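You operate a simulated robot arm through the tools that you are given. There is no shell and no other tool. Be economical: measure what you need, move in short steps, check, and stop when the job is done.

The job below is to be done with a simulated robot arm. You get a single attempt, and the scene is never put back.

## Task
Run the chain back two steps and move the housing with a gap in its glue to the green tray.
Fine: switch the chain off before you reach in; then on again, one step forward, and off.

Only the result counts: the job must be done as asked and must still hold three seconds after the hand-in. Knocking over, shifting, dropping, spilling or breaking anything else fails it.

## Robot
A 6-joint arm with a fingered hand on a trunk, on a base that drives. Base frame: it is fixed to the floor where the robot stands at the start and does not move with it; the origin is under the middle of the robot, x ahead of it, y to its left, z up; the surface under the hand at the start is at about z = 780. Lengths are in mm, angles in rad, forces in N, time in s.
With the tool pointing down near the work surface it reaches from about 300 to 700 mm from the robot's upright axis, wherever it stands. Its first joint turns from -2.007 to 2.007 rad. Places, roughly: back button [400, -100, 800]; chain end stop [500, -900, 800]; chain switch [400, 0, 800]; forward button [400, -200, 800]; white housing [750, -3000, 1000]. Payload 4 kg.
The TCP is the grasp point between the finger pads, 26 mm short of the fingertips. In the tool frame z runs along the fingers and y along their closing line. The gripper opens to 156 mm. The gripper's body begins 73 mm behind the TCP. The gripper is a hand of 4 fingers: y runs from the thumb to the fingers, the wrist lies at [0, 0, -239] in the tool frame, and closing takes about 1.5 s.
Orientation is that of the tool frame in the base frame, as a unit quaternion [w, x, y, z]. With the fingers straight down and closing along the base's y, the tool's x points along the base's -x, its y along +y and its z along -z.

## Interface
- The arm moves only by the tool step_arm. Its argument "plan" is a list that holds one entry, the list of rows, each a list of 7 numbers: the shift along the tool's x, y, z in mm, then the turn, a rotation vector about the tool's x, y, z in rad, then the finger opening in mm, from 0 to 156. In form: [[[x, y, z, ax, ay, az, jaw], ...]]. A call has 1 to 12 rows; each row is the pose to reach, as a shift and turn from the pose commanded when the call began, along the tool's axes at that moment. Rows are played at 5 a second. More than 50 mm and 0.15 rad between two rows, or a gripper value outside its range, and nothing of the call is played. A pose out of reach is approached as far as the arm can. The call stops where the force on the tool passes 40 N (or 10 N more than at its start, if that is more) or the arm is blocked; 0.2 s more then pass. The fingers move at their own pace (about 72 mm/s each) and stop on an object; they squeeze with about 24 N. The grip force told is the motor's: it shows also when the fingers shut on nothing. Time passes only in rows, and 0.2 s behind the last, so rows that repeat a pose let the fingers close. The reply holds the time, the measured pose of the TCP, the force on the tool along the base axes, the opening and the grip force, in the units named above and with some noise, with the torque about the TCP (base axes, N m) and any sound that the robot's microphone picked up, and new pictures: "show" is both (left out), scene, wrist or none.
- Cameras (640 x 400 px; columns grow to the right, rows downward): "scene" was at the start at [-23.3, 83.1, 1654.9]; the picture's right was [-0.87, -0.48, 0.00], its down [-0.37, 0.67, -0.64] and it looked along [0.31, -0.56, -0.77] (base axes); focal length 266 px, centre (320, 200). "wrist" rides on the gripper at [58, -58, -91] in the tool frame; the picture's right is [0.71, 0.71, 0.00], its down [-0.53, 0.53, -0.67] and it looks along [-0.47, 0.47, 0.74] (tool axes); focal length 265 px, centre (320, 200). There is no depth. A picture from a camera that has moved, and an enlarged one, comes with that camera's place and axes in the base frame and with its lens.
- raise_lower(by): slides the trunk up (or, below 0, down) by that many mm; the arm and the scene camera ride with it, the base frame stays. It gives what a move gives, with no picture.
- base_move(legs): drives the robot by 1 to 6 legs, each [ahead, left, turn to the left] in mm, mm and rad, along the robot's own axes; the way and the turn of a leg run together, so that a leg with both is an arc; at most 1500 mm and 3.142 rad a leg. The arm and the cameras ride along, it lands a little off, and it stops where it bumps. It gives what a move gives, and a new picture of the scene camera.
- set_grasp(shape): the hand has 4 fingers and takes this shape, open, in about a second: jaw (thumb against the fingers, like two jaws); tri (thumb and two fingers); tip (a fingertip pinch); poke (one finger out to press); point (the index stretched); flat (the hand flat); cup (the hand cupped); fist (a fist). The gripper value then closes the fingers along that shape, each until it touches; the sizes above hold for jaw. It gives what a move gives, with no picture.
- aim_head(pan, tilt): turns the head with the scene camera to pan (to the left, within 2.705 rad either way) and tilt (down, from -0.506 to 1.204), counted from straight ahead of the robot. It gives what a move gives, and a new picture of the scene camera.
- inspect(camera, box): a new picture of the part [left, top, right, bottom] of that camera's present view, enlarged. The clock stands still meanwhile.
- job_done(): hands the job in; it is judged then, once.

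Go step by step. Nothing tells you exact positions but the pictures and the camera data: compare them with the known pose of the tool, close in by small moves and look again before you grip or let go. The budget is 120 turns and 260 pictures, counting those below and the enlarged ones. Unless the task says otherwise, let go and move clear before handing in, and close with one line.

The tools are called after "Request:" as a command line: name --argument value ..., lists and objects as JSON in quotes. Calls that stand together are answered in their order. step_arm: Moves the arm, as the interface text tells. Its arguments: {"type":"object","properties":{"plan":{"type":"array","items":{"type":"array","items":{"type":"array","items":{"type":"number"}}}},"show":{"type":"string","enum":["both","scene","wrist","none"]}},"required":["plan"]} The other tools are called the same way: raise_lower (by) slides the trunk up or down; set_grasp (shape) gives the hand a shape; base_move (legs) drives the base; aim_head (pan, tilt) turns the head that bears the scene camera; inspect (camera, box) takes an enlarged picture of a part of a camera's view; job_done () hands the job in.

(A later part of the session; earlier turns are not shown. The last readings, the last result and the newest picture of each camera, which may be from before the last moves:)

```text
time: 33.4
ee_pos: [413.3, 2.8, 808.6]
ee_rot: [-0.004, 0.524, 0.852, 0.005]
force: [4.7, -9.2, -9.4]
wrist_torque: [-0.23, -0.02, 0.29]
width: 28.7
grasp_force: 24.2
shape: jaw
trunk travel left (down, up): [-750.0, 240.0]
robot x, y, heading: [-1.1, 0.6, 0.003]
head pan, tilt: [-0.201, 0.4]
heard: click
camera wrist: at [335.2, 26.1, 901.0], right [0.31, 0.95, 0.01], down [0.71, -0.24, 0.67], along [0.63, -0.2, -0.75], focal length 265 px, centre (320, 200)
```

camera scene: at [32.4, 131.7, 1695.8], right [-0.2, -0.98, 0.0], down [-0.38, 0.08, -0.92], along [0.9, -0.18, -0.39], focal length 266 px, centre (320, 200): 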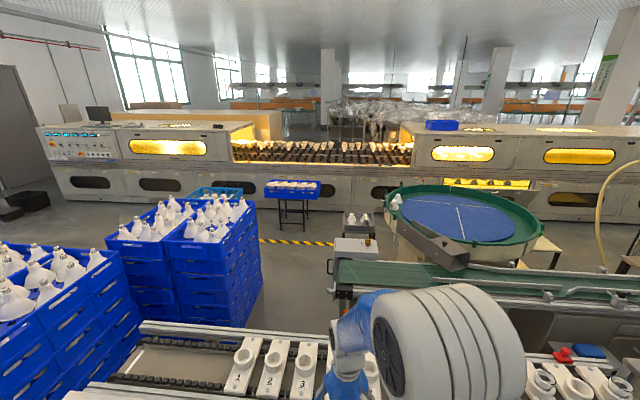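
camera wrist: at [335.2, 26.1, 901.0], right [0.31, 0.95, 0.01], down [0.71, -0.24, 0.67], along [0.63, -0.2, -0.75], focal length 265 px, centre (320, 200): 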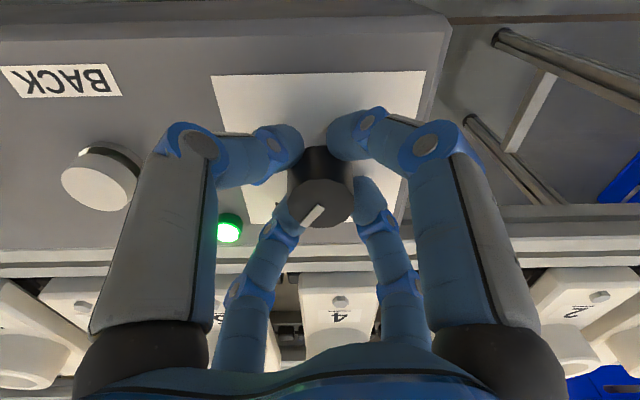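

Click, and the green lamp is lit: chain on. Release, rise, and take the poke shape.

Request:
step_arm --plan '[[[0, 0, 0, 0, 0, 0, 60], [0, 0, 0, 0, 0, 0, 60], [0, 0, 0, 0, 0, 0, 60], [0, 0, -30, 0, 0, 0, 60], [0, 0, -70, 0, 0, 0, 60], [0, 0, -110, 0, 0, -0.14, 60], [0, 0, -130, 0, 0, -0.28, 60], [0, 0, -130, 0, 0, -0.42, 60], [0, 0, -130, 0, 0, -0.56, 60], [0, 0, -130, 0, 0, -0.7, 60], [0, 0, -130, 0, 0, -0.8, 60]]]' --show "wrist"

Request:
set_grasp --shape "poke"

Request:
step_arm --plan '[[[0, 0, 0, 0, 0, 0, 0], [0, 0, 0, 0, 0, 0, 0], [0, 0, 0, 0, 0, 0, 0], [0, 0, 0, 0, 0, 0, 0], [0, 0, 0, 0, 0, 0, 0]]]' --show "wrist"

```text
time: 35.8
ee_pos: [411.3, 0.7, 938.6]
ee_rot: [-0.001, 0.149, 0.989, 0.006]
force: [0.5, -0.1, 0.8]
wrist_torque: [0.0, -0.01, 0.05]
width: 59.6
grasp_force: 0.0
shape: jaw
trunk travel left (down, up): [-750.0, 240.0]
robot x, y, heading: [-2.6, 2.6, 0.002]
head pan, tilt: [-0.201, 0.4]
camera wrist: at [339.7, -38.7, 1030.8], right [-0.47, 0.88, 0.01], down [0.66, 0.34, 0.67], along [0.59, 0.32, -0.74], focal length 265 px, centre (320, 200)
```

wrist: 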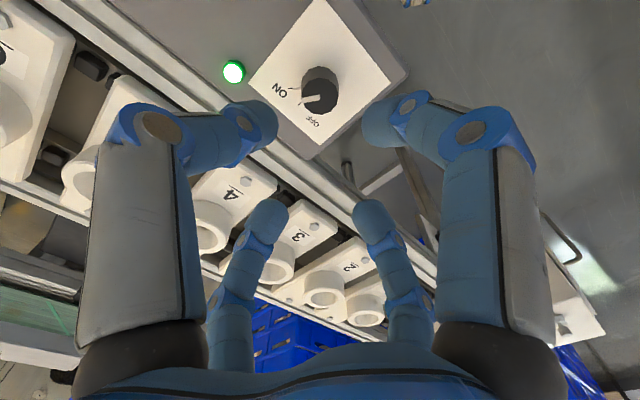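

```text
time: 36.7
ee_pos: [412.8, 2.5, 940.4]
ee_rot: [-0.001, 0.15, 0.989, 0.006]
force: [-0.3, 0.5, -0.3]
wrist_torque: [-0.01, -0.03, 0.03]
width: 0.2
grasp_force: 0.0
shape: poke
trunk travel left (down, up): [-750.0, 240.0]
robot x, y, heading: [1.0, 0.3, 0.002]
head pan, tilt: [-0.201, 0.4]
```

```text
time: 37.9
ee_pos: [412.1, 1.4, 939.9]
ee_rot: [-0.002, 0.149, 0.989, 0.006]
force: [0.1, -0.4, -0.9]
wrist_torque: [0.01, 0.0, 0.0]
width: 0.0
grasp_force: 23.9
shape: jaw
trunk travel left (down, up): [-750.0, 240.0]
robot x, y, heading: [-1.3, 1.9, 0.001]
head pan, tilt: [-0.201, 0.4]
camera wrist: at [339.9, -38.4, 1030.7], right [-0.47, 0.88, 0.01], down [0.66, 0.34, 0.67], along [0.59, 0.32, -0.74], focal length 265 px, centre (320, 200)
```

wrist: 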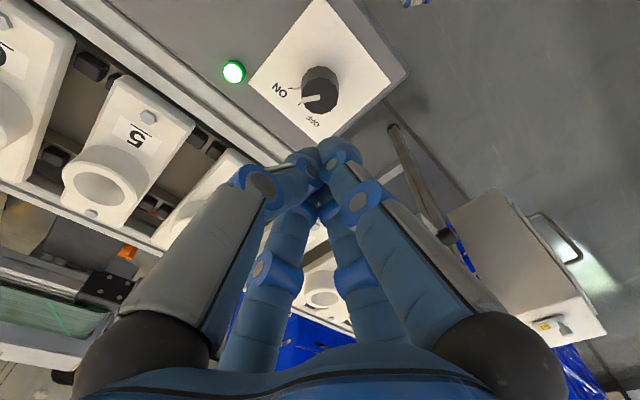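

The closed hand makes a compact tip on the axis, which suits pressing. I move over the BACK button at about (379, -104).

Request:
step_arm --plan '[[[0, -40, 0, 0, 0, 0, 0], [0, -80, 15, 0, 0, 0, 0], [1, -110, 40, 0, 0, 0, 0], [1, -110, 75, 0, 0, 0, 0], [1, -110, 75, 0, 0, 0, 0]]]' --show "wrist"

```text
time: 39.1
ee_pos: [379.7, -104.9, 864.2]
ee_rot: [0.0, 0.15, 0.989, 0.006]
force: [-0.7, 0.4, -1.0]
wrist_torque: [0.01, -0.02, -0.03]
width: 0.0
grasp_force: 23.7
shape: jaw
trunk travel left (down, up): [-750.0, 240.0]
robot x, y, heading: [0.4, 0.3, 0.004]
head pan, tilt: [-0.201, 0.4]
camera wrist: at [306.1, -144.4, 955.6], right [-0.47, 0.89, 0.01], down [0.66, 0.34, 0.67], along [0.59, 0.32, -0.74], focal length 265 px, centre (320, 200)
```

wrist: 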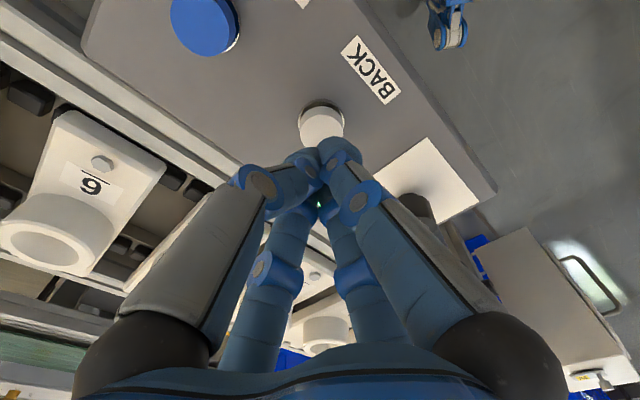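

Aligned over BACK. I descend in small steps listening for the click.

Request:
step_arm --plan '[[[3, 0, 8, 0, 0, 0, 0], [3, 0, 16, 0, 0, 0, 0], [3, 0, 22, 0, 0, 0, 0], [3, 0, 26, 0, 0, 0, 0], [3, 0, 29, 0, 0, 0, 0], [3, 0, 32, 0, 0, 0, 0], [3, 0, 34, 0, 0, 0, 0], [3, 0, 36, 0, 0, 0, 0]]]' --show "wrist"

```text
time: 40.9
ee_pos: [376.9, -100.5, 827.3]
ee_rot: [0.0, 0.15, 0.989, 0.006]
force: [-0.2, -0.3, 1.4]
wrist_torque: [-0.04, -0.02, -0.04]
width: 0.1
grasp_force: 24.2
shape: jaw
trunk travel left (down, up): [-750.0, 240.0]
robot x, y, heading: [2.0, 0.7, -0.001]
head pan, tilt: [-0.201, 0.4]
heard: click
camera wrist: at [303.8, -140.6, 918.1], right [-0.47, 0.88, 0.01], down [0.66, 0.34, 0.67], along [0.59, 0.32, -0.74], focal length 265 px, centre (320, 200)
```

wrist: 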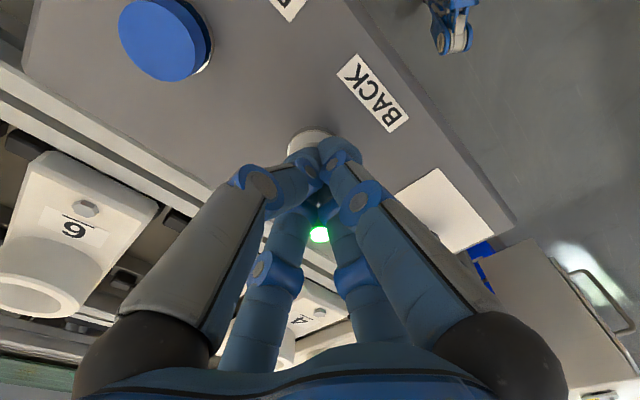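

Click heard. I rise and check that the chain moved one step.

Request:
step_arm --plan '[[[0, 0, -15, 0, 0, 0, 0], [0, 0, -36, 0, 0, 0, 0], [0, 0, -36, 0, 0, 0, 0], [0, 0, -36, 0, 0, 0, 0], [0, 0, -36, 0, 0, 0, 0], [0, 0, -36, 0, 0, 0, 0]]]'

```text
time: 42.3
ee_pos: [375.7, -102.5, 862.2]
ee_rot: [0.0, 0.149, 0.989, 0.005]
force: [-0.6, -0.1, 0.1]
wrist_torque: [0.02, -0.01, 0.04]
width: 0.1
grasp_force: 24.4
shape: jaw
trunk travel left (down, up): [-750.0, 240.0]
robot x, y, heading: [-3.1, 0.2, 0.001]
head pan, tilt: [-0.201, 0.4]
camera scene: at [29.3, 132.3, 1695.8], right [-0.2, -0.98, 0.0], down [-0.38, 0.08, -0.92], along [0.9, -0.18, -0.39], focal length 266 px, centre (320, 200)
camera wrist: at [303.6, -142.5, 953.6], right [-0.47, 0.88, 0.01], down [0.66, 0.34, 0.67], along [0.59, 0.32, -0.74], focal length 265 px, centre (320, 200)
```

scene: 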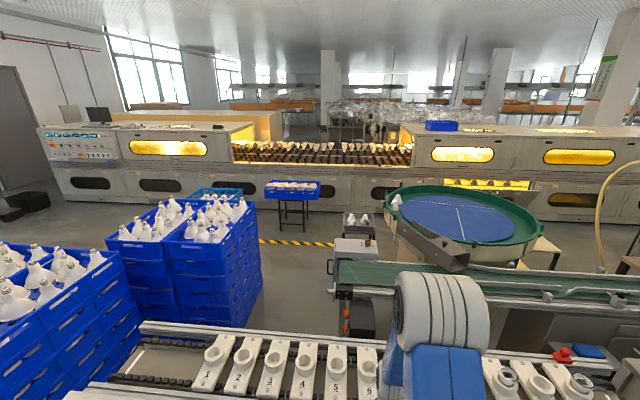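
wrist: 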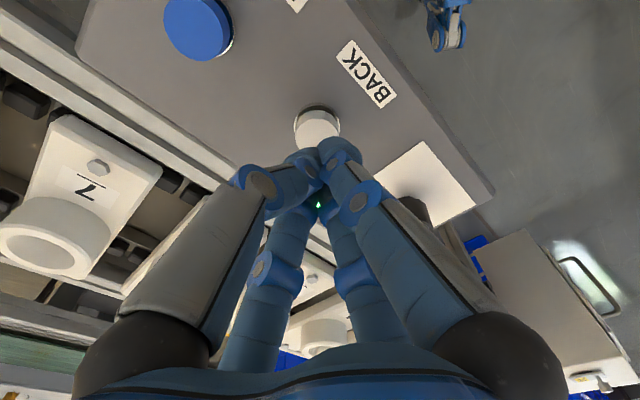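

The chain moved back exactly one step (7 where 6 was). Press again.

Request:
step_arm --plan '[[[0, 0, 10, 0, 0, 0, 0], [0, 0, 20, 0, 0, 0, 0], [0, 0, 26, 0, 0, 0, 0], [0, 0, 29, 0, 0, 0, 0], [0, 0, 32, 0, 0, 0, 0], [0, 0, 34, 0, 0, 0, 0], [0, 0, 36, 0, 0, 0, 0], [0, 0, 15, 0, 0, 0, 0], [0, 0, 0, 0, 0, 0, 0], [0, 0, 0, 0, 0, 0, 0], [0, 0, 0, 0, 0, 0, 0], [0, 0, 0, 0, 0, 0, 0]]]'

```text
time: 44.9
ee_pos: [375.6, -100.5, 862.6]
ee_rot: [-0.002, 0.149, 0.989, 0.005]
force: [0.4, -0.1, 0.5]
wrist_torque: [-0.01, 0.0, 0.0]
width: 0.0
grasp_force: 24.2
shape: jaw
trunk travel left (down, up): [-750.0, 240.0]
robot x, y, heading: [0.9, -0.4, -0.0]
head pan, tilt: [-0.201, 0.4]
heard: click
camera scene: at [30.3, 132.3, 1695.8], right [-0.2, -0.98, 0.0], down [-0.38, 0.08, -0.92], along [0.9, -0.18, -0.39], focal length 266 px, centre (320, 200)
camera wrist: at [304.3, -141.6, 953.6], right [-0.47, 0.88, 0.01], down [0.66, 0.34, 0.67], along [0.59, 0.32, -0.74], focal length 265 px, centre (320, 200)
```

scene: 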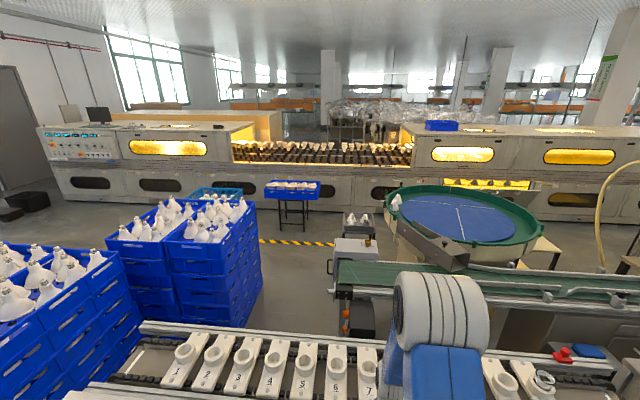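
wrist: 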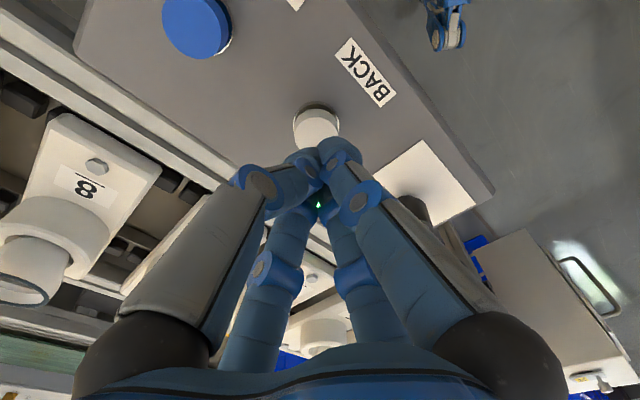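

Two steps back done. Now over the knob, opened and pre-turned for switching OFF.

Request:
step_arm --plan '[[[0, 20, -30, 0, 0, 0.1, 0], [-2, 60, -45, 0, 0, 0.24, 20], [-4, 100, -45, 0, 0, 0.38, 60], [-6, 108, -45, 0, 0, 0.52, 60], [-6, 108, -45, 0, 0, 0.66, 60], [-6, 108, -45, 0, 0, 0.8, 60], [-6, 108, -10, 0, 0, 0.8, 60], [-6, 108, 25, 0, 0, 0.8, 60], [-6, 108, 30, 0, 0, 0.8, 60]]]' --show "wrist"

```text
time: 46.9
ee_pos: [412.9, 2.5, 836.1]
ee_rot: [-0.003, 0.524, 0.852, 0.005]
force: [0.2, -0.6, 0.6]
wrist_torque: [0.03, -0.05, 0.0]
width: 57.3
grasp_force: 0.1
shape: jaw
trunk travel left (down, up): [-750.0, 240.0]
robot x, y, heading: [0.9, 1.4, 0.003]
head pan, tilt: [-0.201, 0.4]
camera wrist: at [335.2, 26.0, 927.3], right [0.31, 0.95, 0.01], down [0.71, -0.24, 0.67], along [0.64, -0.2, -0.75], focal length 265 px, centre (320, 200)
```

wrist: 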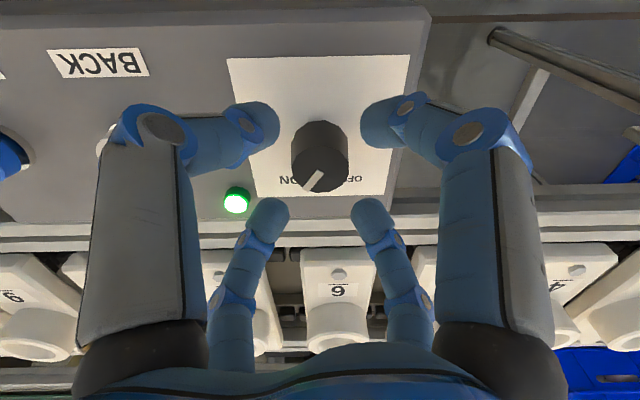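

Aligned with the knob. Descend, grip, and turn back.

Request:
step_arm --plan '[[[0, 0, 10, 0, 0, 0, 60], [0, 0, 20, 0, 0, 0, 60], [0, 0, 27, 0, 0, 0, 60], [0, 0, 27, 0, 0, 0, 20], [0, 0, 27, 0, 0, 0, 20], [0, 0, 27, 0, 0, 0, 20], [0, 0, 27, 0, 0, 0, 20]]]' --show "none"

Request:
step_arm --plan '[[[0, 0, 0, 0, 0, -0.145, 20], [0, 0, 0, 0, 0, -0.29, 20], [0, 0, 0, 0, 0, -0.435, 20], [0, 0, 0, 0, 0, -0.58, 20], [0, 0, 0, 0, 0, -0.725, 20], [0, 0, 0, 0, 0, -0.87, 20], [0, 0, 0, 0, 0, -1.015, 20], [0, 0, 0, 0, 0, -1.16, 20], [0, 0, 0, 0, 0, -1.305, 20], [0, 0, 0, 0, 0, -1.45, 20], [0, 0, 0, 0, 0, -1.59, 20], [0, 0, 0, 0, 0, -1.59, 20]]]' --show "wrist"

```text
time: 48.5
ee_pos: [413.2, 2.7, 807.2]
ee_rot: [-0.002, 0.523, 0.852, 0.005]
force: [5.0, 13.9, 8.1]
wrist_torque: [0.55, -0.07, 0.01]
width: 34.6
grasp_force: 24.0
shape: tri
trunk travel left (down, up): [-750.0, 240.0]
robot x, y, heading: [-1.3, -2.4, 0.002]
head pan, tilt: [-0.201, 0.4]
```

```text
time: 51.1
ee_pos: [410.4, 1.1, 807.8]
ee_rot: [-0.001, -0.243, 0.97, 0.006]
force: [-11.0, 12.6, -6.9]
wrist_torque: [0.32, 0.24, -0.13]
width: 32.5
grasp_force: 24.2
shape: tri
trunk travel left (down, up): [-750.0, 240.0]
robot x, y, heading: [-1.2, 2.4, -0.005]
head pan, tilt: [-0.201, 0.4]
heard: click
camera wrist: at [388.1, -79.5, 898.2], right [-0.96, 0.29, 0.01], down [0.22, 0.71, 0.67], along [0.19, 0.65, -0.74], focal length 265 px, centre (320, 200)
```

wrist: 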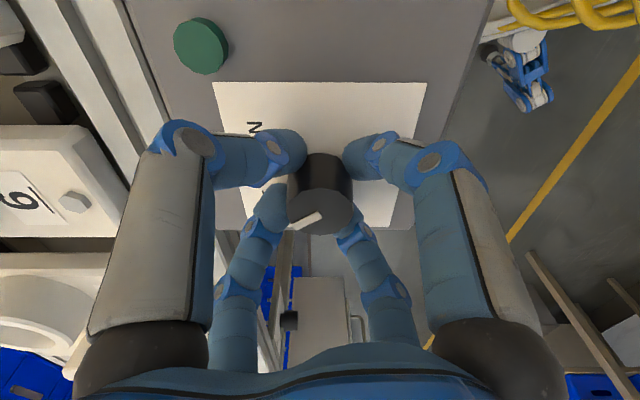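

Chain is OFF (click, lamp dark). Release and rise, heading toward the housing.

Request:
step_arm --plan '[[[0, 0, 0, 0, 0, 0, 60], [0, 0, 0, 0, 0, 0, 60], [0, 0, 0, 0, 0, 0, 60], [0, 0, -30, 0, 0, 0, 60], [0, 0, -70, 0, 0, 0, 60], [0, 0, -110, 0, 0, 0.14, 60], [0, 0, -130, 0, 0, 0.28, 60], [0, 0, -140, 0, 0, 0.42, 60], [0, 0, -140, 0, 0, 0.56, 60], [0, 0, -140, 0, 0, 0.7, 60], [0, 0, -140, 0, 0, 0.785, 60]]]' --show "wrist"

Request:
aim_head --pan -1.2 --tilt 0.85

```text
time: 53.5
ee_pos: [412.0, -0.2, 947.5]
ee_rot: [-0.001, 0.149, 0.989, 0.006]
force: [-0.4, -0.9, 0.8]
wrist_torque: [0.0, -0.01, 0.0]
width: 57.3
grasp_force: 0.0
shape: tri
trunk travel left (down, up): [-750.0, 240.0]
robot x, y, heading: [-2.2, 1.8, -0.002]
head pan, tilt: [-0.201, 0.4]
camera wrist: at [341.2, -40.5, 1038.2], right [-0.47, 0.88, 0.01], down [0.66, 0.34, 0.67], along [0.59, 0.32, -0.74], focal length 265 px, centre (320, 200)
```

wrist: 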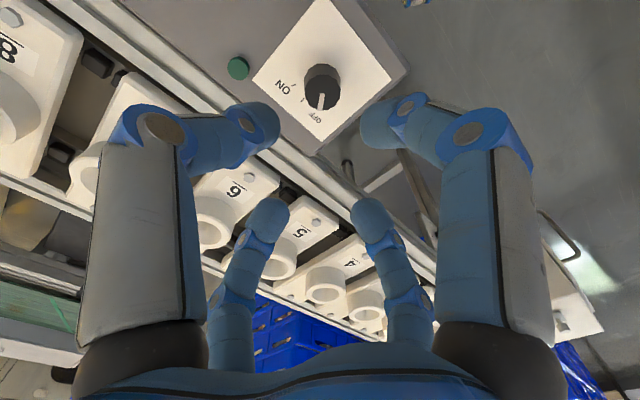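

```text
time: 54.8
ee_pos: [413.1, -0.5, 946.4]
ee_rot: [-0.001, 0.148, 0.989, 0.005]
force: [0.2, 0.2, 0.6]
wrist_torque: [-0.02, -0.02, -0.01]
width: 57.6
grasp_force: 0.0
shape: tri
trunk travel left (down, up): [-750.0, 240.0]
robot x, y, heading: [0.1, 1.2, -0.0]
head pan, tilt: [-1.201, 0.85]
camera scene: at [-32.6, 77.9, 1656.7], right [-0.93, -0.36, 0.0], down [-0.27, 0.7, -0.66], along [0.24, -0.62, -0.75], focal length 266 px, centre (320, 200)
```

scene: 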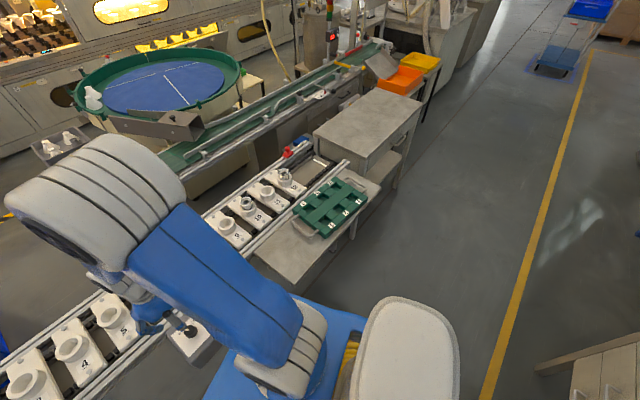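

Next I move above the housing of carrier 10 at about (498, -468), staying at z ≈ 950.

Request:
step_arm --plan '[[[-18, -35, 0, 0, 0, 0, 100], [-36, -70, 0, 0, 0, 0, 100], [-55, -105, 0, 0, 0, 0, 100], [-73, -141, 0, 0, 0, 0, 100], [-91, -176, 0, 0, 0, 0, 100], [-109, -211, 0, 0, 0, 0, 100], [-127, -246, 0, 0, 0, 0, 100], [-146, -281, 0, 0, 0, 0, 100], [-164, -316, 0, 0, 0, 0, 100], [-182, -351, 0, 0, 0, 0, 100], [-200, -386, 0, 0, 0, 0, 100], [-215, -418, 0, 0, 0, 0, 100]]]'

```text
time: 57.4
ee_pos: [498.0, -462.9, 940.0]
ee_rot: [-0.002, 0.147, 0.989, 0.007]
force: [0.7, -0.3, -0.4]
wrist_torque: [0.02, 0.01, 0.01]
width: 95.8
grasp_force: 0.1
shape: jaw
trunk travel left (down, up): [-750.0, 240.0]
robot x, y, heading: [1.8, -1.5, 0.002]
head pan, tilt: [-1.201, 0.85]
camera scene: at [-32.2, 76.3, 1656.8], right [-0.93, -0.36, 0.0], down [-0.27, 0.7, -0.66], along [0.24, -0.61, -0.75], focal length 266 px, centre (320, 200)
camera wrist: at [427.7, -503.7, 1030.7], right [-0.47, 0.88, 0.01], down [0.66, 0.34, 0.67], along [0.59, 0.32, -0.74], focal length 265 px, centre (320, 200)
```

scene: 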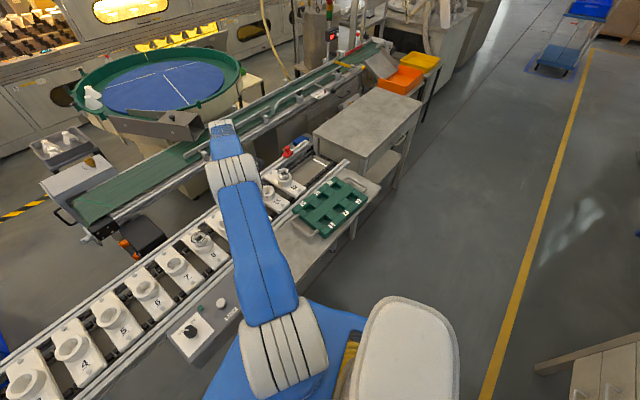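
wrist: 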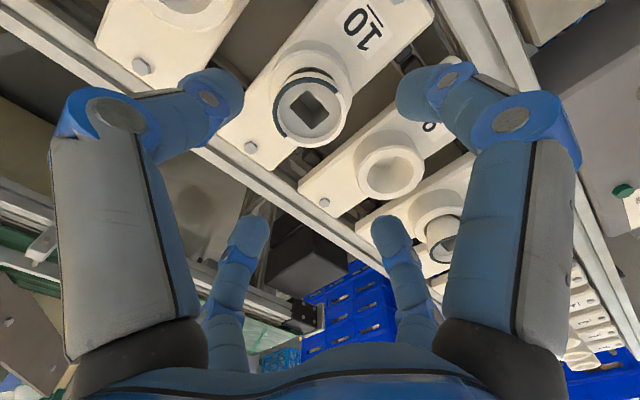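

The gapped housing is right below, slightly off-centre. I refine with a zoom.

Request:
inspect --camera "wrist" --box '[250, 50, 380, 170]'

```text
3.33 times, centred on (315, 110) of wrist
camera zoom: at [427.7, -503.7, 1030.7], right [-0.47, 0.88, 0.01], down [0.66, 0.34, 0.67], along [0.59, 0.32, -0.74], focal length 885 px, centre (337, 500)
```

zoom: 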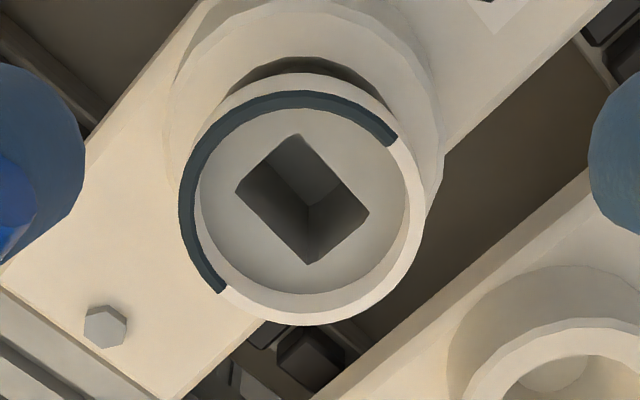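

Rim centre is about (496, -474). Shift and descend part way.

Request:
step_arm --plan '[[[-1, -11, 0, 0, 0, 0, 100], [-1, -11, 20, 0, 0, 0, 100], [-1, -11, 40, 0, 0, 0, 100], [-1, -11, 55, 0, 0, 0, 100], [-1, -11, 55, 0, 0, 0, 100]]]' --show "wrist"

```text
time: 58.5
ee_pos: [494.3, -473.2, 886.1]
ee_rot: [-0.001, 0.148, 0.989, 0.005]
force: [-0.2, -0.3, 0.0]
wrist_torque: [0.04, -0.01, -0.01]
width: 95.6
grasp_force: 0.0
shape: jaw
trunk travel left (down, up): [-750.0, 240.0]
robot x, y, heading: [0.5, 5.3, 0.002]
head pan, tilt: [-1.201, 0.85]
camera wrist: at [422.3, -514.8, 977.8], right [-0.47, 0.88, 0.01], down [0.66, 0.34, 0.67], along [0.59, 0.32, -0.74], focal length 265 px, centre (320, 200)
```

wrist: 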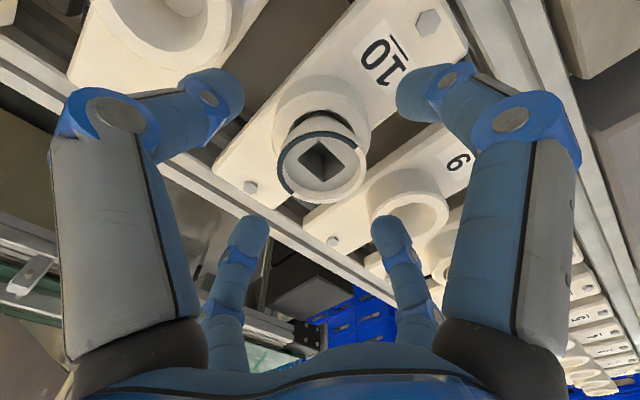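

Centred. Descend to just around the cone.

Request:
step_arm --plan '[[[0, 0, 10, 0, 0, 0, 100], [0, 0, 18, 0, 0, 0, 100], [0, 0, 26, 0, 0, 0, 100], [0, 0, 26, 0, 0, 0, 100]]]' --show "wrist"

Request:
inspect --camera "wrist" --box '[220, 60, 420, 260]'

```text
time: 59.5
ee_pos: [494.0, -472.7, 861.3]
ee_rot: [-0.001, 0.148, 0.989, 0.005]
force: [-0.7, 0.8, 0.1]
wrist_torque: [-0.02, 0.04, -0.02]
width: 95.5
grasp_force: 0.0
shape: jaw
trunk travel left (down, up): [-750.0, 240.0]
robot x, y, heading: [-1.7, -1.2, -0.002]
head pan, tilt: [-1.201, 0.85]
camera wrist: at [422.8, -512.8, 951.5], right [-0.47, 0.88, 0.01], down [0.66, 0.34, 0.67], along [0.59, 0.32, -0.74], focal length 265 px, centre (320, 200)
```

wrist: 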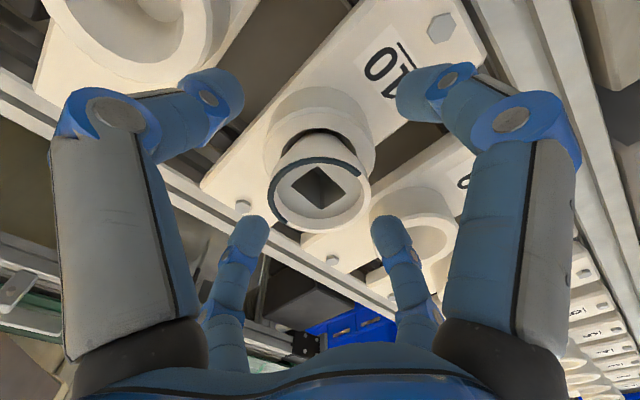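

```text
2.00 times, centred on (320, 160) of wrist
camera zoom: at [422.8, -512.8, 951.5], right [-0.47, 0.88, 0.01], down [0.66, 0.34, 0.67], along [0.59, 0.32, -0.74], focal length 531 px, centre (320, 280)
```

zoom: 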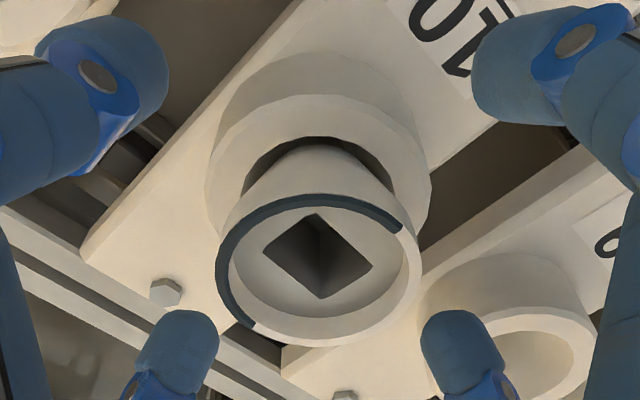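

The cone stands about 40 mm above its socket; the fingers are placed well. Down 5 mm more and close.

Request:
step_arm --plan '[[[0, 0, 5, 0, 0, 0, 100], [0, 0, 5, 0, 0, 0, 70], [0, 0, 5, 0, 0, 0, 50], [0, 0, 5, 0, 0, 0, 30], [0, 0, 5, 0, 0, 0, 30], [0, 0, 5, 0, 0, 0, 30], [0, 0, 5, 0, 0, 0, 30]]]' --show "wrist"

```text
time: 61.1
ee_pos: [495.8, -474.0, 855.5]
ee_rot: [-0.001, 0.147, 0.989, 0.006]
force: [0.7, -0.8, 0.7]
wrist_torque: [0.04, -0.01, 0.06]
width: 43.8
grasp_force: 24.0
shape: tri
trunk travel left (down, up): [-750.0, 240.0]
robot x, y, heading: [-4.4, 0.0, -0.0]
head pan, tilt: [-1.201, 0.85]
camera wrist: at [423.0, -512.8, 947.6], right [-0.47, 0.88, 0.01], down [0.66, 0.34, 0.67], along [0.59, 0.32, -0.74], focal length 265 px, centre (320, 200)
```

wrist: 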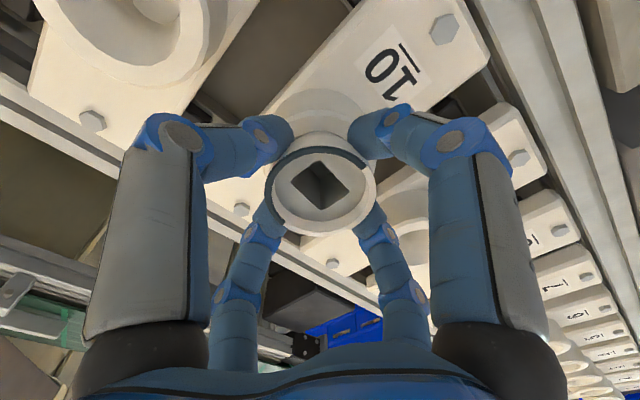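

Gripped below the rim. Lift straight up.

Request:
step_arm --plan '[[[0, 0, -8, 0, 0, 0, 30], [0, 0, -20, 0, 0, 0, 30], [0, 0, -35, 0, 0, 0, 30], [0, 0, -55, 0, 0, 0, 30], [0, 0, -75, 0, 0, 0, 30], [0, 0, -95, 0, 0, 0, 30], [0, 0, -110, 0, 0, 0, 30]]]'

Request:
inspect --camera "wrist" --box '[220, 60, 420, 260]'

```text
time: 62.8
ee_pos: [494.3, -475.2, 968.9]
ee_rot: [-0.001, 0.147, 0.989, 0.006]
force: [-0.5, -0.7, 0.1]
wrist_torque: [0.01, -0.04, 0.0]
width: 43.7
grasp_force: 23.5
shape: tri
trunk travel left (down, up): [-750.0, 240.0]
robot x, y, heading: [-1.6, -2.8, -0.003]
head pan, tilt: [-1.201, 0.85]
camera scene: at [-33.1, 78.1, 1656.7], right [-0.93, -0.36, 0.0], down [-0.27, 0.7, -0.66], along [0.24, -0.62, -0.75], focal length 266 px, centre (320, 200)
camera wrist: at [423.2, -515.6, 1059.4], right [-0.47, 0.88, 0.01], down [0.66, 0.34, 0.67], along [0.59, 0.32, -0.74], focal length 265 px, centre (320, 200)
```

scene: 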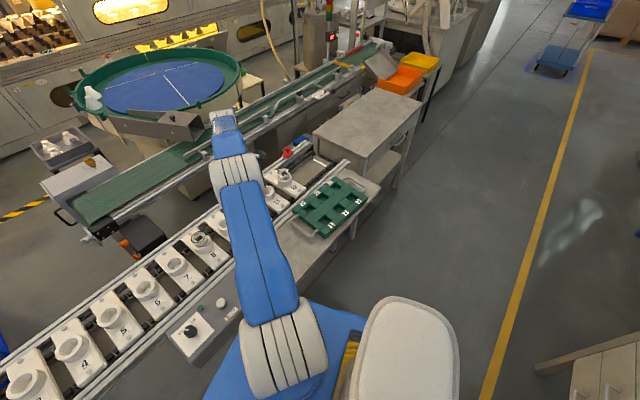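
wrist: 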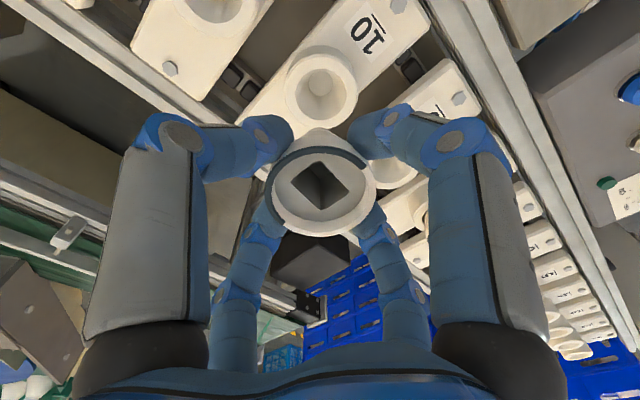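

```text
2.00 times, centred on (320, 160) of wrist
camera zoom: at [423.2, -515.6, 1059.4], right [-0.47, 0.88, 0.01], down [0.66, 0.34, 0.67], along [0.59, 0.32, -0.74], focal length 531 px, centre (320, 280)
```

zoom: 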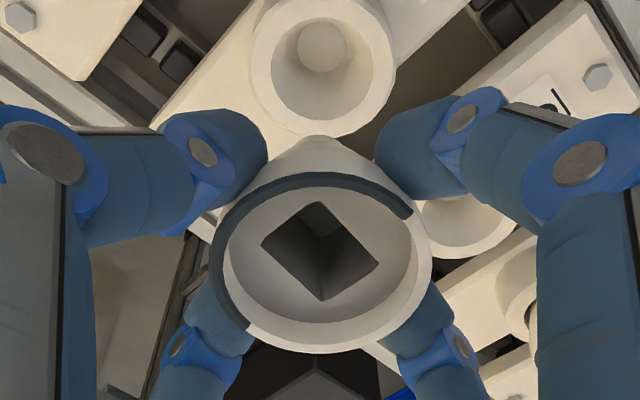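

Lifted cleanly. Now measure the tray pockets.

Request:
inspect --camera "scene" --box '[275, 155, 385, 255]'

```text
4.00 times, centred on (330, 205) of scene
camera zoom: at [-33.1, 78.1, 1656.7], right [-0.93, -0.36, 0.0], down [-0.27, 0.7, -0.66], along [0.24, -0.62, -0.75], focal length 1066 px, centre (280, 180)
```

zoom: 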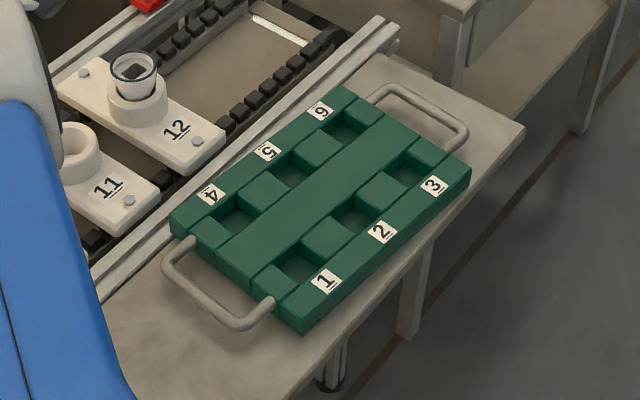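

Pocket 1 is at about (183, -525). I carry the housing there at height.

Request:
step_arm --plan '[[[24, -11, 0, 0, 0, 0, 30], [50, -23, 0, 0, 0, 0, 30], [80, -38, 0, 0, 0, 0, 30], [110, -53, 0, 0, 0, 0, 30], [140, -67, 0, 0, 0, 0, 30], [170, -81, 0, 0, 0, 0, 30], [200, -96, 0, 0, 0, 0, 30], [230, -110, 0, 0, 0, 0, 30], [258, -124, 0, 0, 0, 0, 30], [282, -135, 0, 0, 0, 0, 30], [282, -135, 0, 0, 0, 0, 30]]]'

Request:
inspect --camera "wrist" --box '[160, 0, 480, 200]'

```text
time: 65.2
ee_pos: [183.6, -522.3, 963.6]
ee_rot: [-0.002, 0.147, 0.989, 0.005]
force: [0.3, 0.3, 0.0]
wrist_torque: [0.02, -0.01, -0.01]
width: 43.5
grasp_force: 24.6
shape: tri
trunk travel left (down, up): [-750.0, 240.0]
robot x, y, heading: [-1.4, 0.3, -0.003]
head pan, tilt: [-1.201, 0.85]
camera scene: at [-31.2, 77.7, 1656.7], right [-0.93, -0.36, 0.0], down [-0.27, 0.7, -0.66], along [0.24, -0.62, -0.75], focal length 266 px, centre (320, 200)
camera wrist: at [112.4, -562.6, 1055.6], right [-0.47, 0.88, 0.01], down [0.66, 0.34, 0.67], along [0.59, 0.32, -0.74], focal length 265 px, centre (320, 200)
```

scene: 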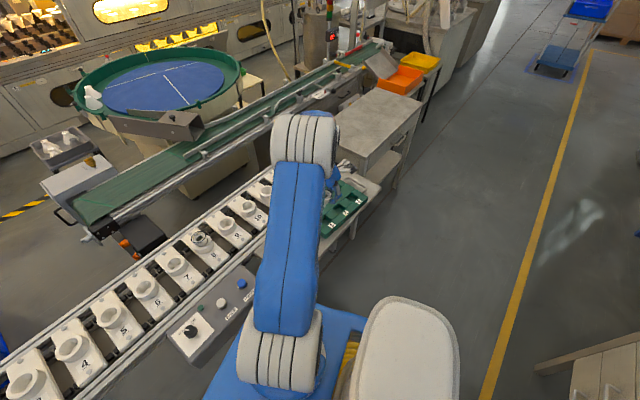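
wrist: 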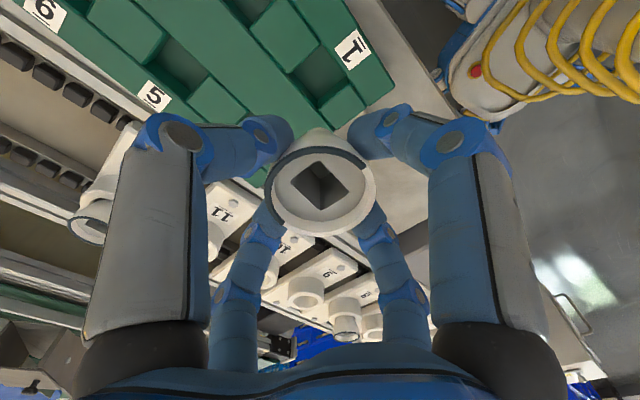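

```text
2.00 times, centred on (320, 100) of wrist
camera zoom: at [112.4, -562.6, 1055.6], right [-0.47, 0.88, 0.01], down [0.66, 0.34, 0.67], along [0.59, 0.32, -0.74], focal length 531 px, centre (320, 400)
```

zoom: 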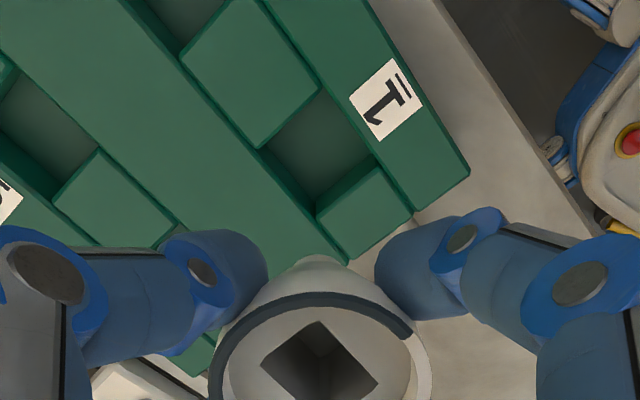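

Pocket 1 (about 40 mm square) centres at about (180, -527, 800). Adjust and lower partway.

Request:
step_arm --plan '[[[1.5, -5.5, 0, 0, 0, 0, 30], [1.5, -5.5, 20, 0, 0, 0, 30], [1.5, -5.5, 40, 0, 0, 0, 30], [1.5, -5.5, 55, 0, 0, 0, 30], [1.5, -5.5, 65, 0, 0, 0, 30], [1.5, -5.5, 65, 0, 0, 0, 30]]]' --show "wrist"

Request:
inspect --camera "wrist" --box '[160, 0, 480, 200]'

Request:
inspect --camera "scene" --box '[290, 130, 380, 230]'

```text
time: 66.5
ee_pos: [184.8, -525.9, 898.5]
ee_rot: [-0.001, 0.148, 0.989, 0.006]
force: [0.3, -1.4, -0.2]
wrist_torque: [-0.01, 0.02, -0.01]
width: 43.7
grasp_force: 24.1
shape: tri
trunk travel left (down, up): [-750.0, 240.0]
robot x, y, heading: [0.8, -0.9, -0.002]
head pan, tilt: [-1.201, 0.85]
camera wrist: at [111.5, -567.2, 989.6], right [-0.47, 0.88, 0.01], down [0.66, 0.34, 0.67], along [0.59, 0.32, -0.74], focal length 265 px, centre (320, 200)
```

wrist: 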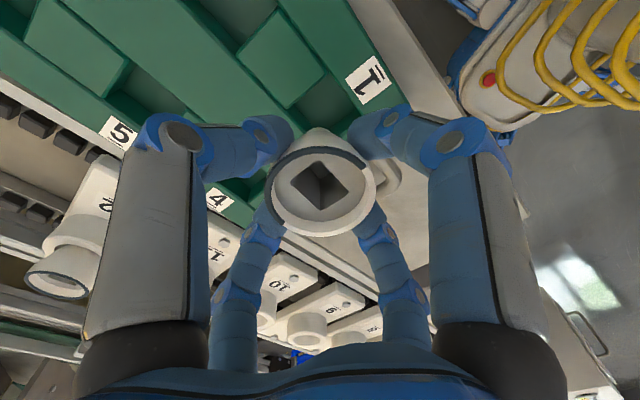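

```text
2.00 times, centred on (320, 100) of wrist
camera zoom: at [111.5, -567.2, 989.6], right [-0.47, 0.88, 0.01], down [0.66, 0.34, 0.67], along [0.59, 0.32, -0.74], focal length 531 px, centre (320, 400)
```

zoom: 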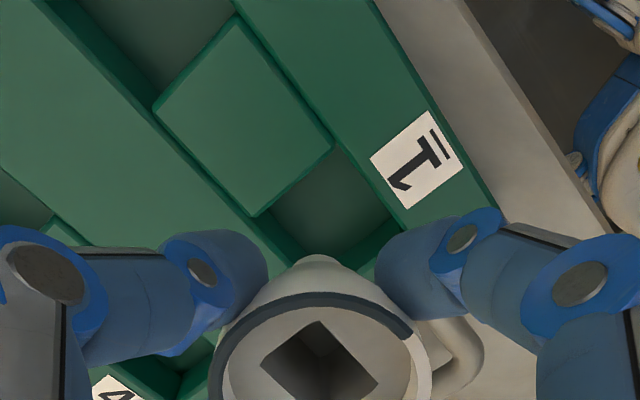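

```text
4.00 times, centred on (335, 180) of scene
camera zoom: at [-32.3, 77.8, 1656.7], right [-0.93, -0.36, 0.0], down [-0.27, 0.7, -0.66], along [0.24, -0.62, -0.75], focal length 1066 px, centre (260, 280)
```

zoom: 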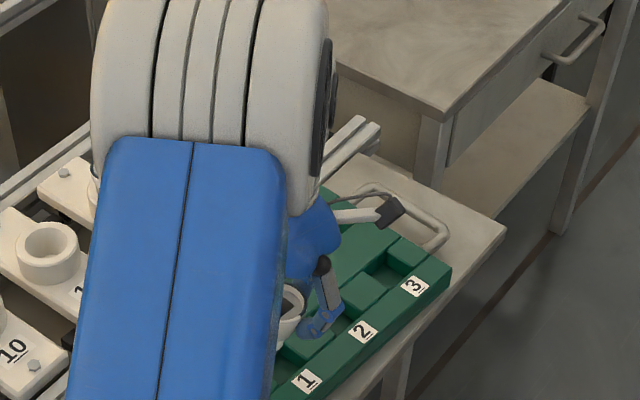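

Slightly adjust and go down in small steps, watching force.

Request:
step_arm --plan '[[[1.6, -1.5, 5, 0, 0, 0, 30], [1.6, -1.5, 10, 0, 0, 0, 30], [1.6, -1.5, 15, 0, 0, 0, 30], [1.6, -1.5, 20, 0, 0, 0, 30], [1.6, -1.5, 24, 0, 0, 0, 30]]]' --show "wrist"

Request:
inspect --camera "wrist" --box '[220, 60, 420, 200]'

```text
time: 67.8
ee_pos: [181.3, -525.5, 875.3]
ee_rot: [-0.001, 0.147, 0.989, 0.006]
force: [0.8, -0.5, -0.6]
wrist_torque: [0.0, -0.01, 0.0]
width: 43.6
grasp_force: 24.1
shape: tri
trunk travel left (down, up): [-750.0, 240.0]
robot x, y, heading: [1.6, -0.9, -0.002]
head pan, tilt: [-1.201, 0.85]
camera wrist: at [109.1, -566.1, 967.1], right [-0.47, 0.88, 0.01], down [0.66, 0.34, 0.67], along [0.59, 0.32, -0.74], focal length 265 px, centre (320, 200)
```

wrist: 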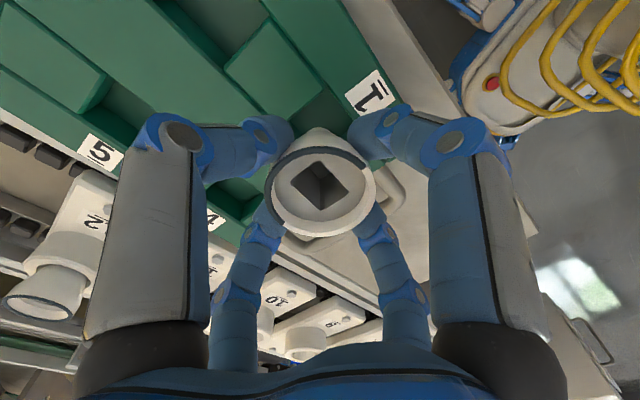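

```text
2.86 times, centred on (320, 130) of wrist
camera zoom: at [109.1, -566.1, 967.1], right [-0.47, 0.88, 0.01], down [0.66, 0.34, 0.67], along [0.59, 0.32, -0.74], focal length 758 px, centre (320, 400)
```

zoom: 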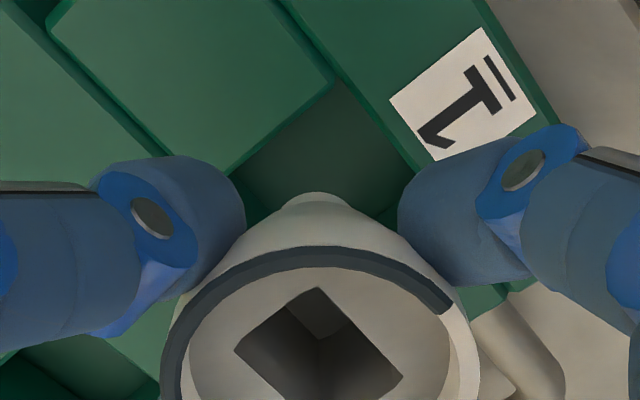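

Housing is centred over the pocket. Continue lowering gently.

Request:
step_arm --plan '[[[0, 0, 4, 0, 0, 0, 30], [0, 0, 8, 0, 0, 0, 30], [0, 0, 11, 0, 0, 0, 30], [0, 0, 14, 0, 0, 0, 30]]]' --show "none"

```text
time: 68.8
ee_pos: [180.4, -525.3, 863.0]
ee_rot: [-0.001, 0.148, 0.989, 0.006]
force: [0.9, 0.5, 0.2]
wrist_torque: [-0.04, 0.03, -0.02]
width: 43.7
grasp_force: 24.2
shape: tri
trunk travel left (down, up): [-750.0, 240.0]
robot x, y, heading: [1.5, 0.8, -0.001]
head pan, tilt: [-1.201, 0.85]
```

Request:
step_arm --plan '[[[0, 0, 3, 0, 0, 0, 30], [0, 0, 5, 0, 0, 0, 30], [0, 0, 7, 0, 0, 0, 30], [0, 0, 9, 0, 0, 0, 30]]]' --show "wrist"

```text
time: 69.8
ee_pos: [181.3, -526.3, 852.8]
ee_rot: [-0.001, 0.149, 0.989, 0.006]
force: [-1.0, 0.2, -0.2]
wrist_torque: [0.02, 0.02, 0.01]
width: 43.5
grasp_force: 24.1
shape: tri
trunk travel left (down, up): [-750.0, 240.0]
robot x, y, heading: [-2.4, 0.5, 0.001]
head pan, tilt: [-1.201, 0.85]
camera wrist: at [109.2, -566.8, 943.9], right [-0.47, 0.88, 0.01], down [0.66, 0.34, 0.67], along [0.59, 0.32, -0.74], focal length 265 px, centre (320, 200)
```

wrist: 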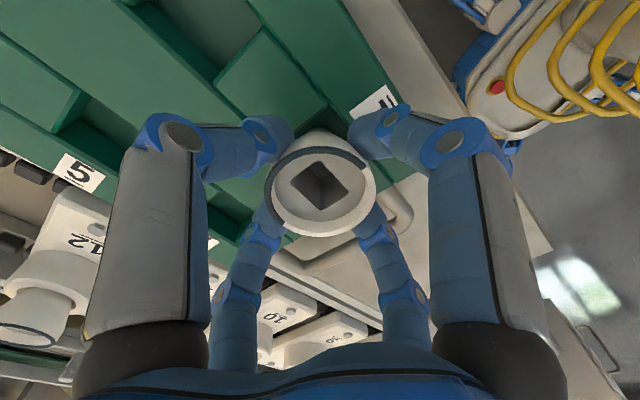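

No contact yet; keep lowering in small steps.

Request:
step_arm --plan '[[[0, 0, 2, 0, 0, 0, 30], [0, 0, 4, 0, 0, 0, 30], [0, 0, 6, 0, 0, 0, 30], [0, 0, 8, 0, 0, 0, 30]]]' --show "none"

Request:
step_arm --plan '[[[0, 0, 1, 0, 0, 0, 30], [0, 0, 2, 0, 0, 0, 30], [0, 0, 3, 0, 0, 0, 30], [0, 0, 4, 0, 0, 0, 30]]]' --show "wrist"

Request:
inspect --camera "wrist" --box '[220, 60, 420, 260]'

```text
time: 70.8
ee_pos: [180.6, -524.0, 850.1]
ee_rot: [0.001, 0.147, 0.989, 0.002]
force: [3.3, 0.7, 30.3]
wrist_torque: [0.03, -0.13, 0.01]
width: 44.7
grasp_force: 23.5
shape: tri
trunk travel left (down, up): [-750.0, 240.0]
robot x, y, heading: [-0.8, -2.3, -0.004]
head pan, tilt: [-1.201, 0.85]
```

```text
time: 71.8
ee_pos: [180.1, -527.2, 838.9]
ee_rot: [-0.001, 0.148, 0.989, 0.007]
force: [0.3, 0.3, -1.0]
wrist_torque: [0.06, 0.01, -0.01]
width: 40.4
grasp_force: 24.0
shape: tri
trunk travel left (down, up): [-750.0, 240.0]
robot x, y, heading: [2.2, -2.7, -0.002]
head pan, tilt: [-1.201, 0.85]
camera wrist: at [108.7, -567.6, 930.4], right [-0.47, 0.88, 0.01], down [0.66, 0.34, 0.67], along [0.59, 0.32, -0.74], focal length 265 px, centre (320, 200)
```

wrist: 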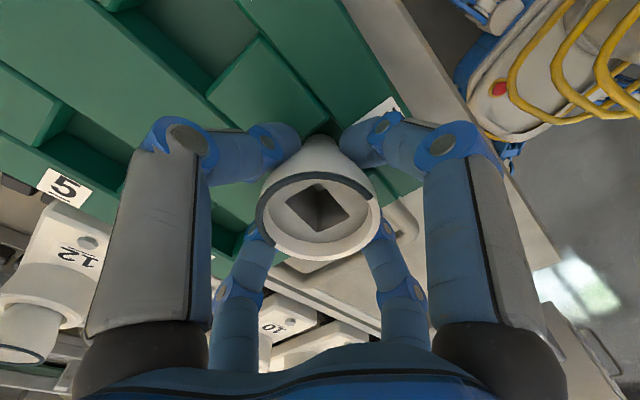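

```text
2.00 times, centred on (320, 160) of wrist
camera zoom: at [108.7, -567.6, 930.4], right [-0.47, 0.88, 0.01], down [0.66, 0.34, 0.67], along [0.59, 0.32, -0.74], focal length 531 px, centre (320, 280)
```

zoom: 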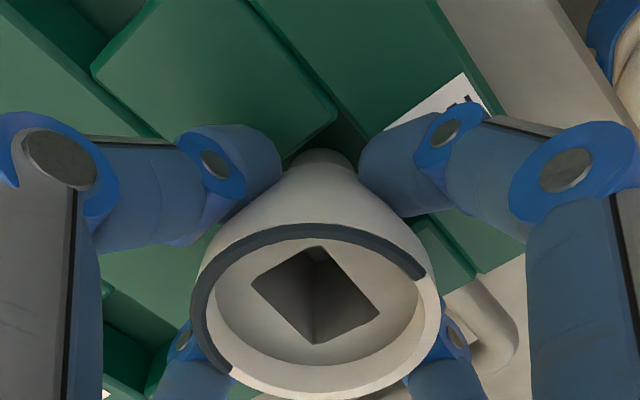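

The housing stands on the pocket floor (30 N contact, then the fingers slid down the cone). Open gently.

Request:
step_arm --plan '[[[0, 0, 0, 0, 0, 0, 44], [0, 0, 0, 0, 0, 0, 50], [0, 0, 0, 0, 0, 0, 60], [0, 0, 0, 0, 0, 0, 75], [0, 0, 0, 0, 0, 0, 95], [0, 0, 0, 0, 0, 0, 95]]]' --show "wrist"

Request:
inspect --camera "wrist" --box '[220, 60, 420, 260]'

```text
time: 73.2
ee_pos: [180.1, -526.0, 842.4]
ee_rot: [-0.001, 0.149, 0.989, 0.005]
force: [0.3, 0.3, -0.6]
wrist_torque: [0.0, -0.02, -0.01]
width: 90.6
grasp_force: 0.1
shape: jaw
trunk travel left (down, up): [-750.0, 240.0]
robot x, y, heading: [-1.0, 1.5, 0.002]
head pan, tilt: [-1.201, 0.85]
camera wrist: at [108.7, -566.6, 932.1], right [-0.47, 0.88, 0.01], down [0.66, 0.34, 0.67], along [0.59, 0.32, -0.74], focal length 265 px, centre (320, 200)
```

wrist: 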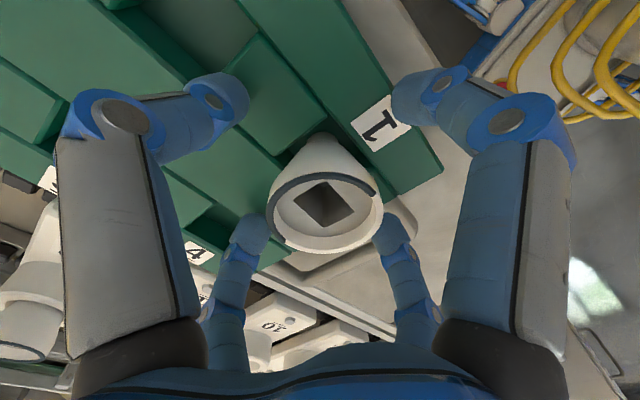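

```text
2.00 times, centred on (320, 160) of wrist
camera zoom: at [108.7, -566.6, 932.1], right [-0.47, 0.88, 0.01], down [0.66, 0.34, 0.67], along [0.59, 0.32, -0.74], focal length 531 px, centre (320, 280)
```

zoom: 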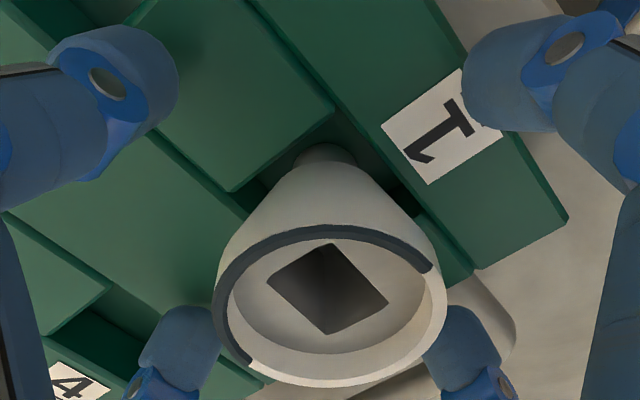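

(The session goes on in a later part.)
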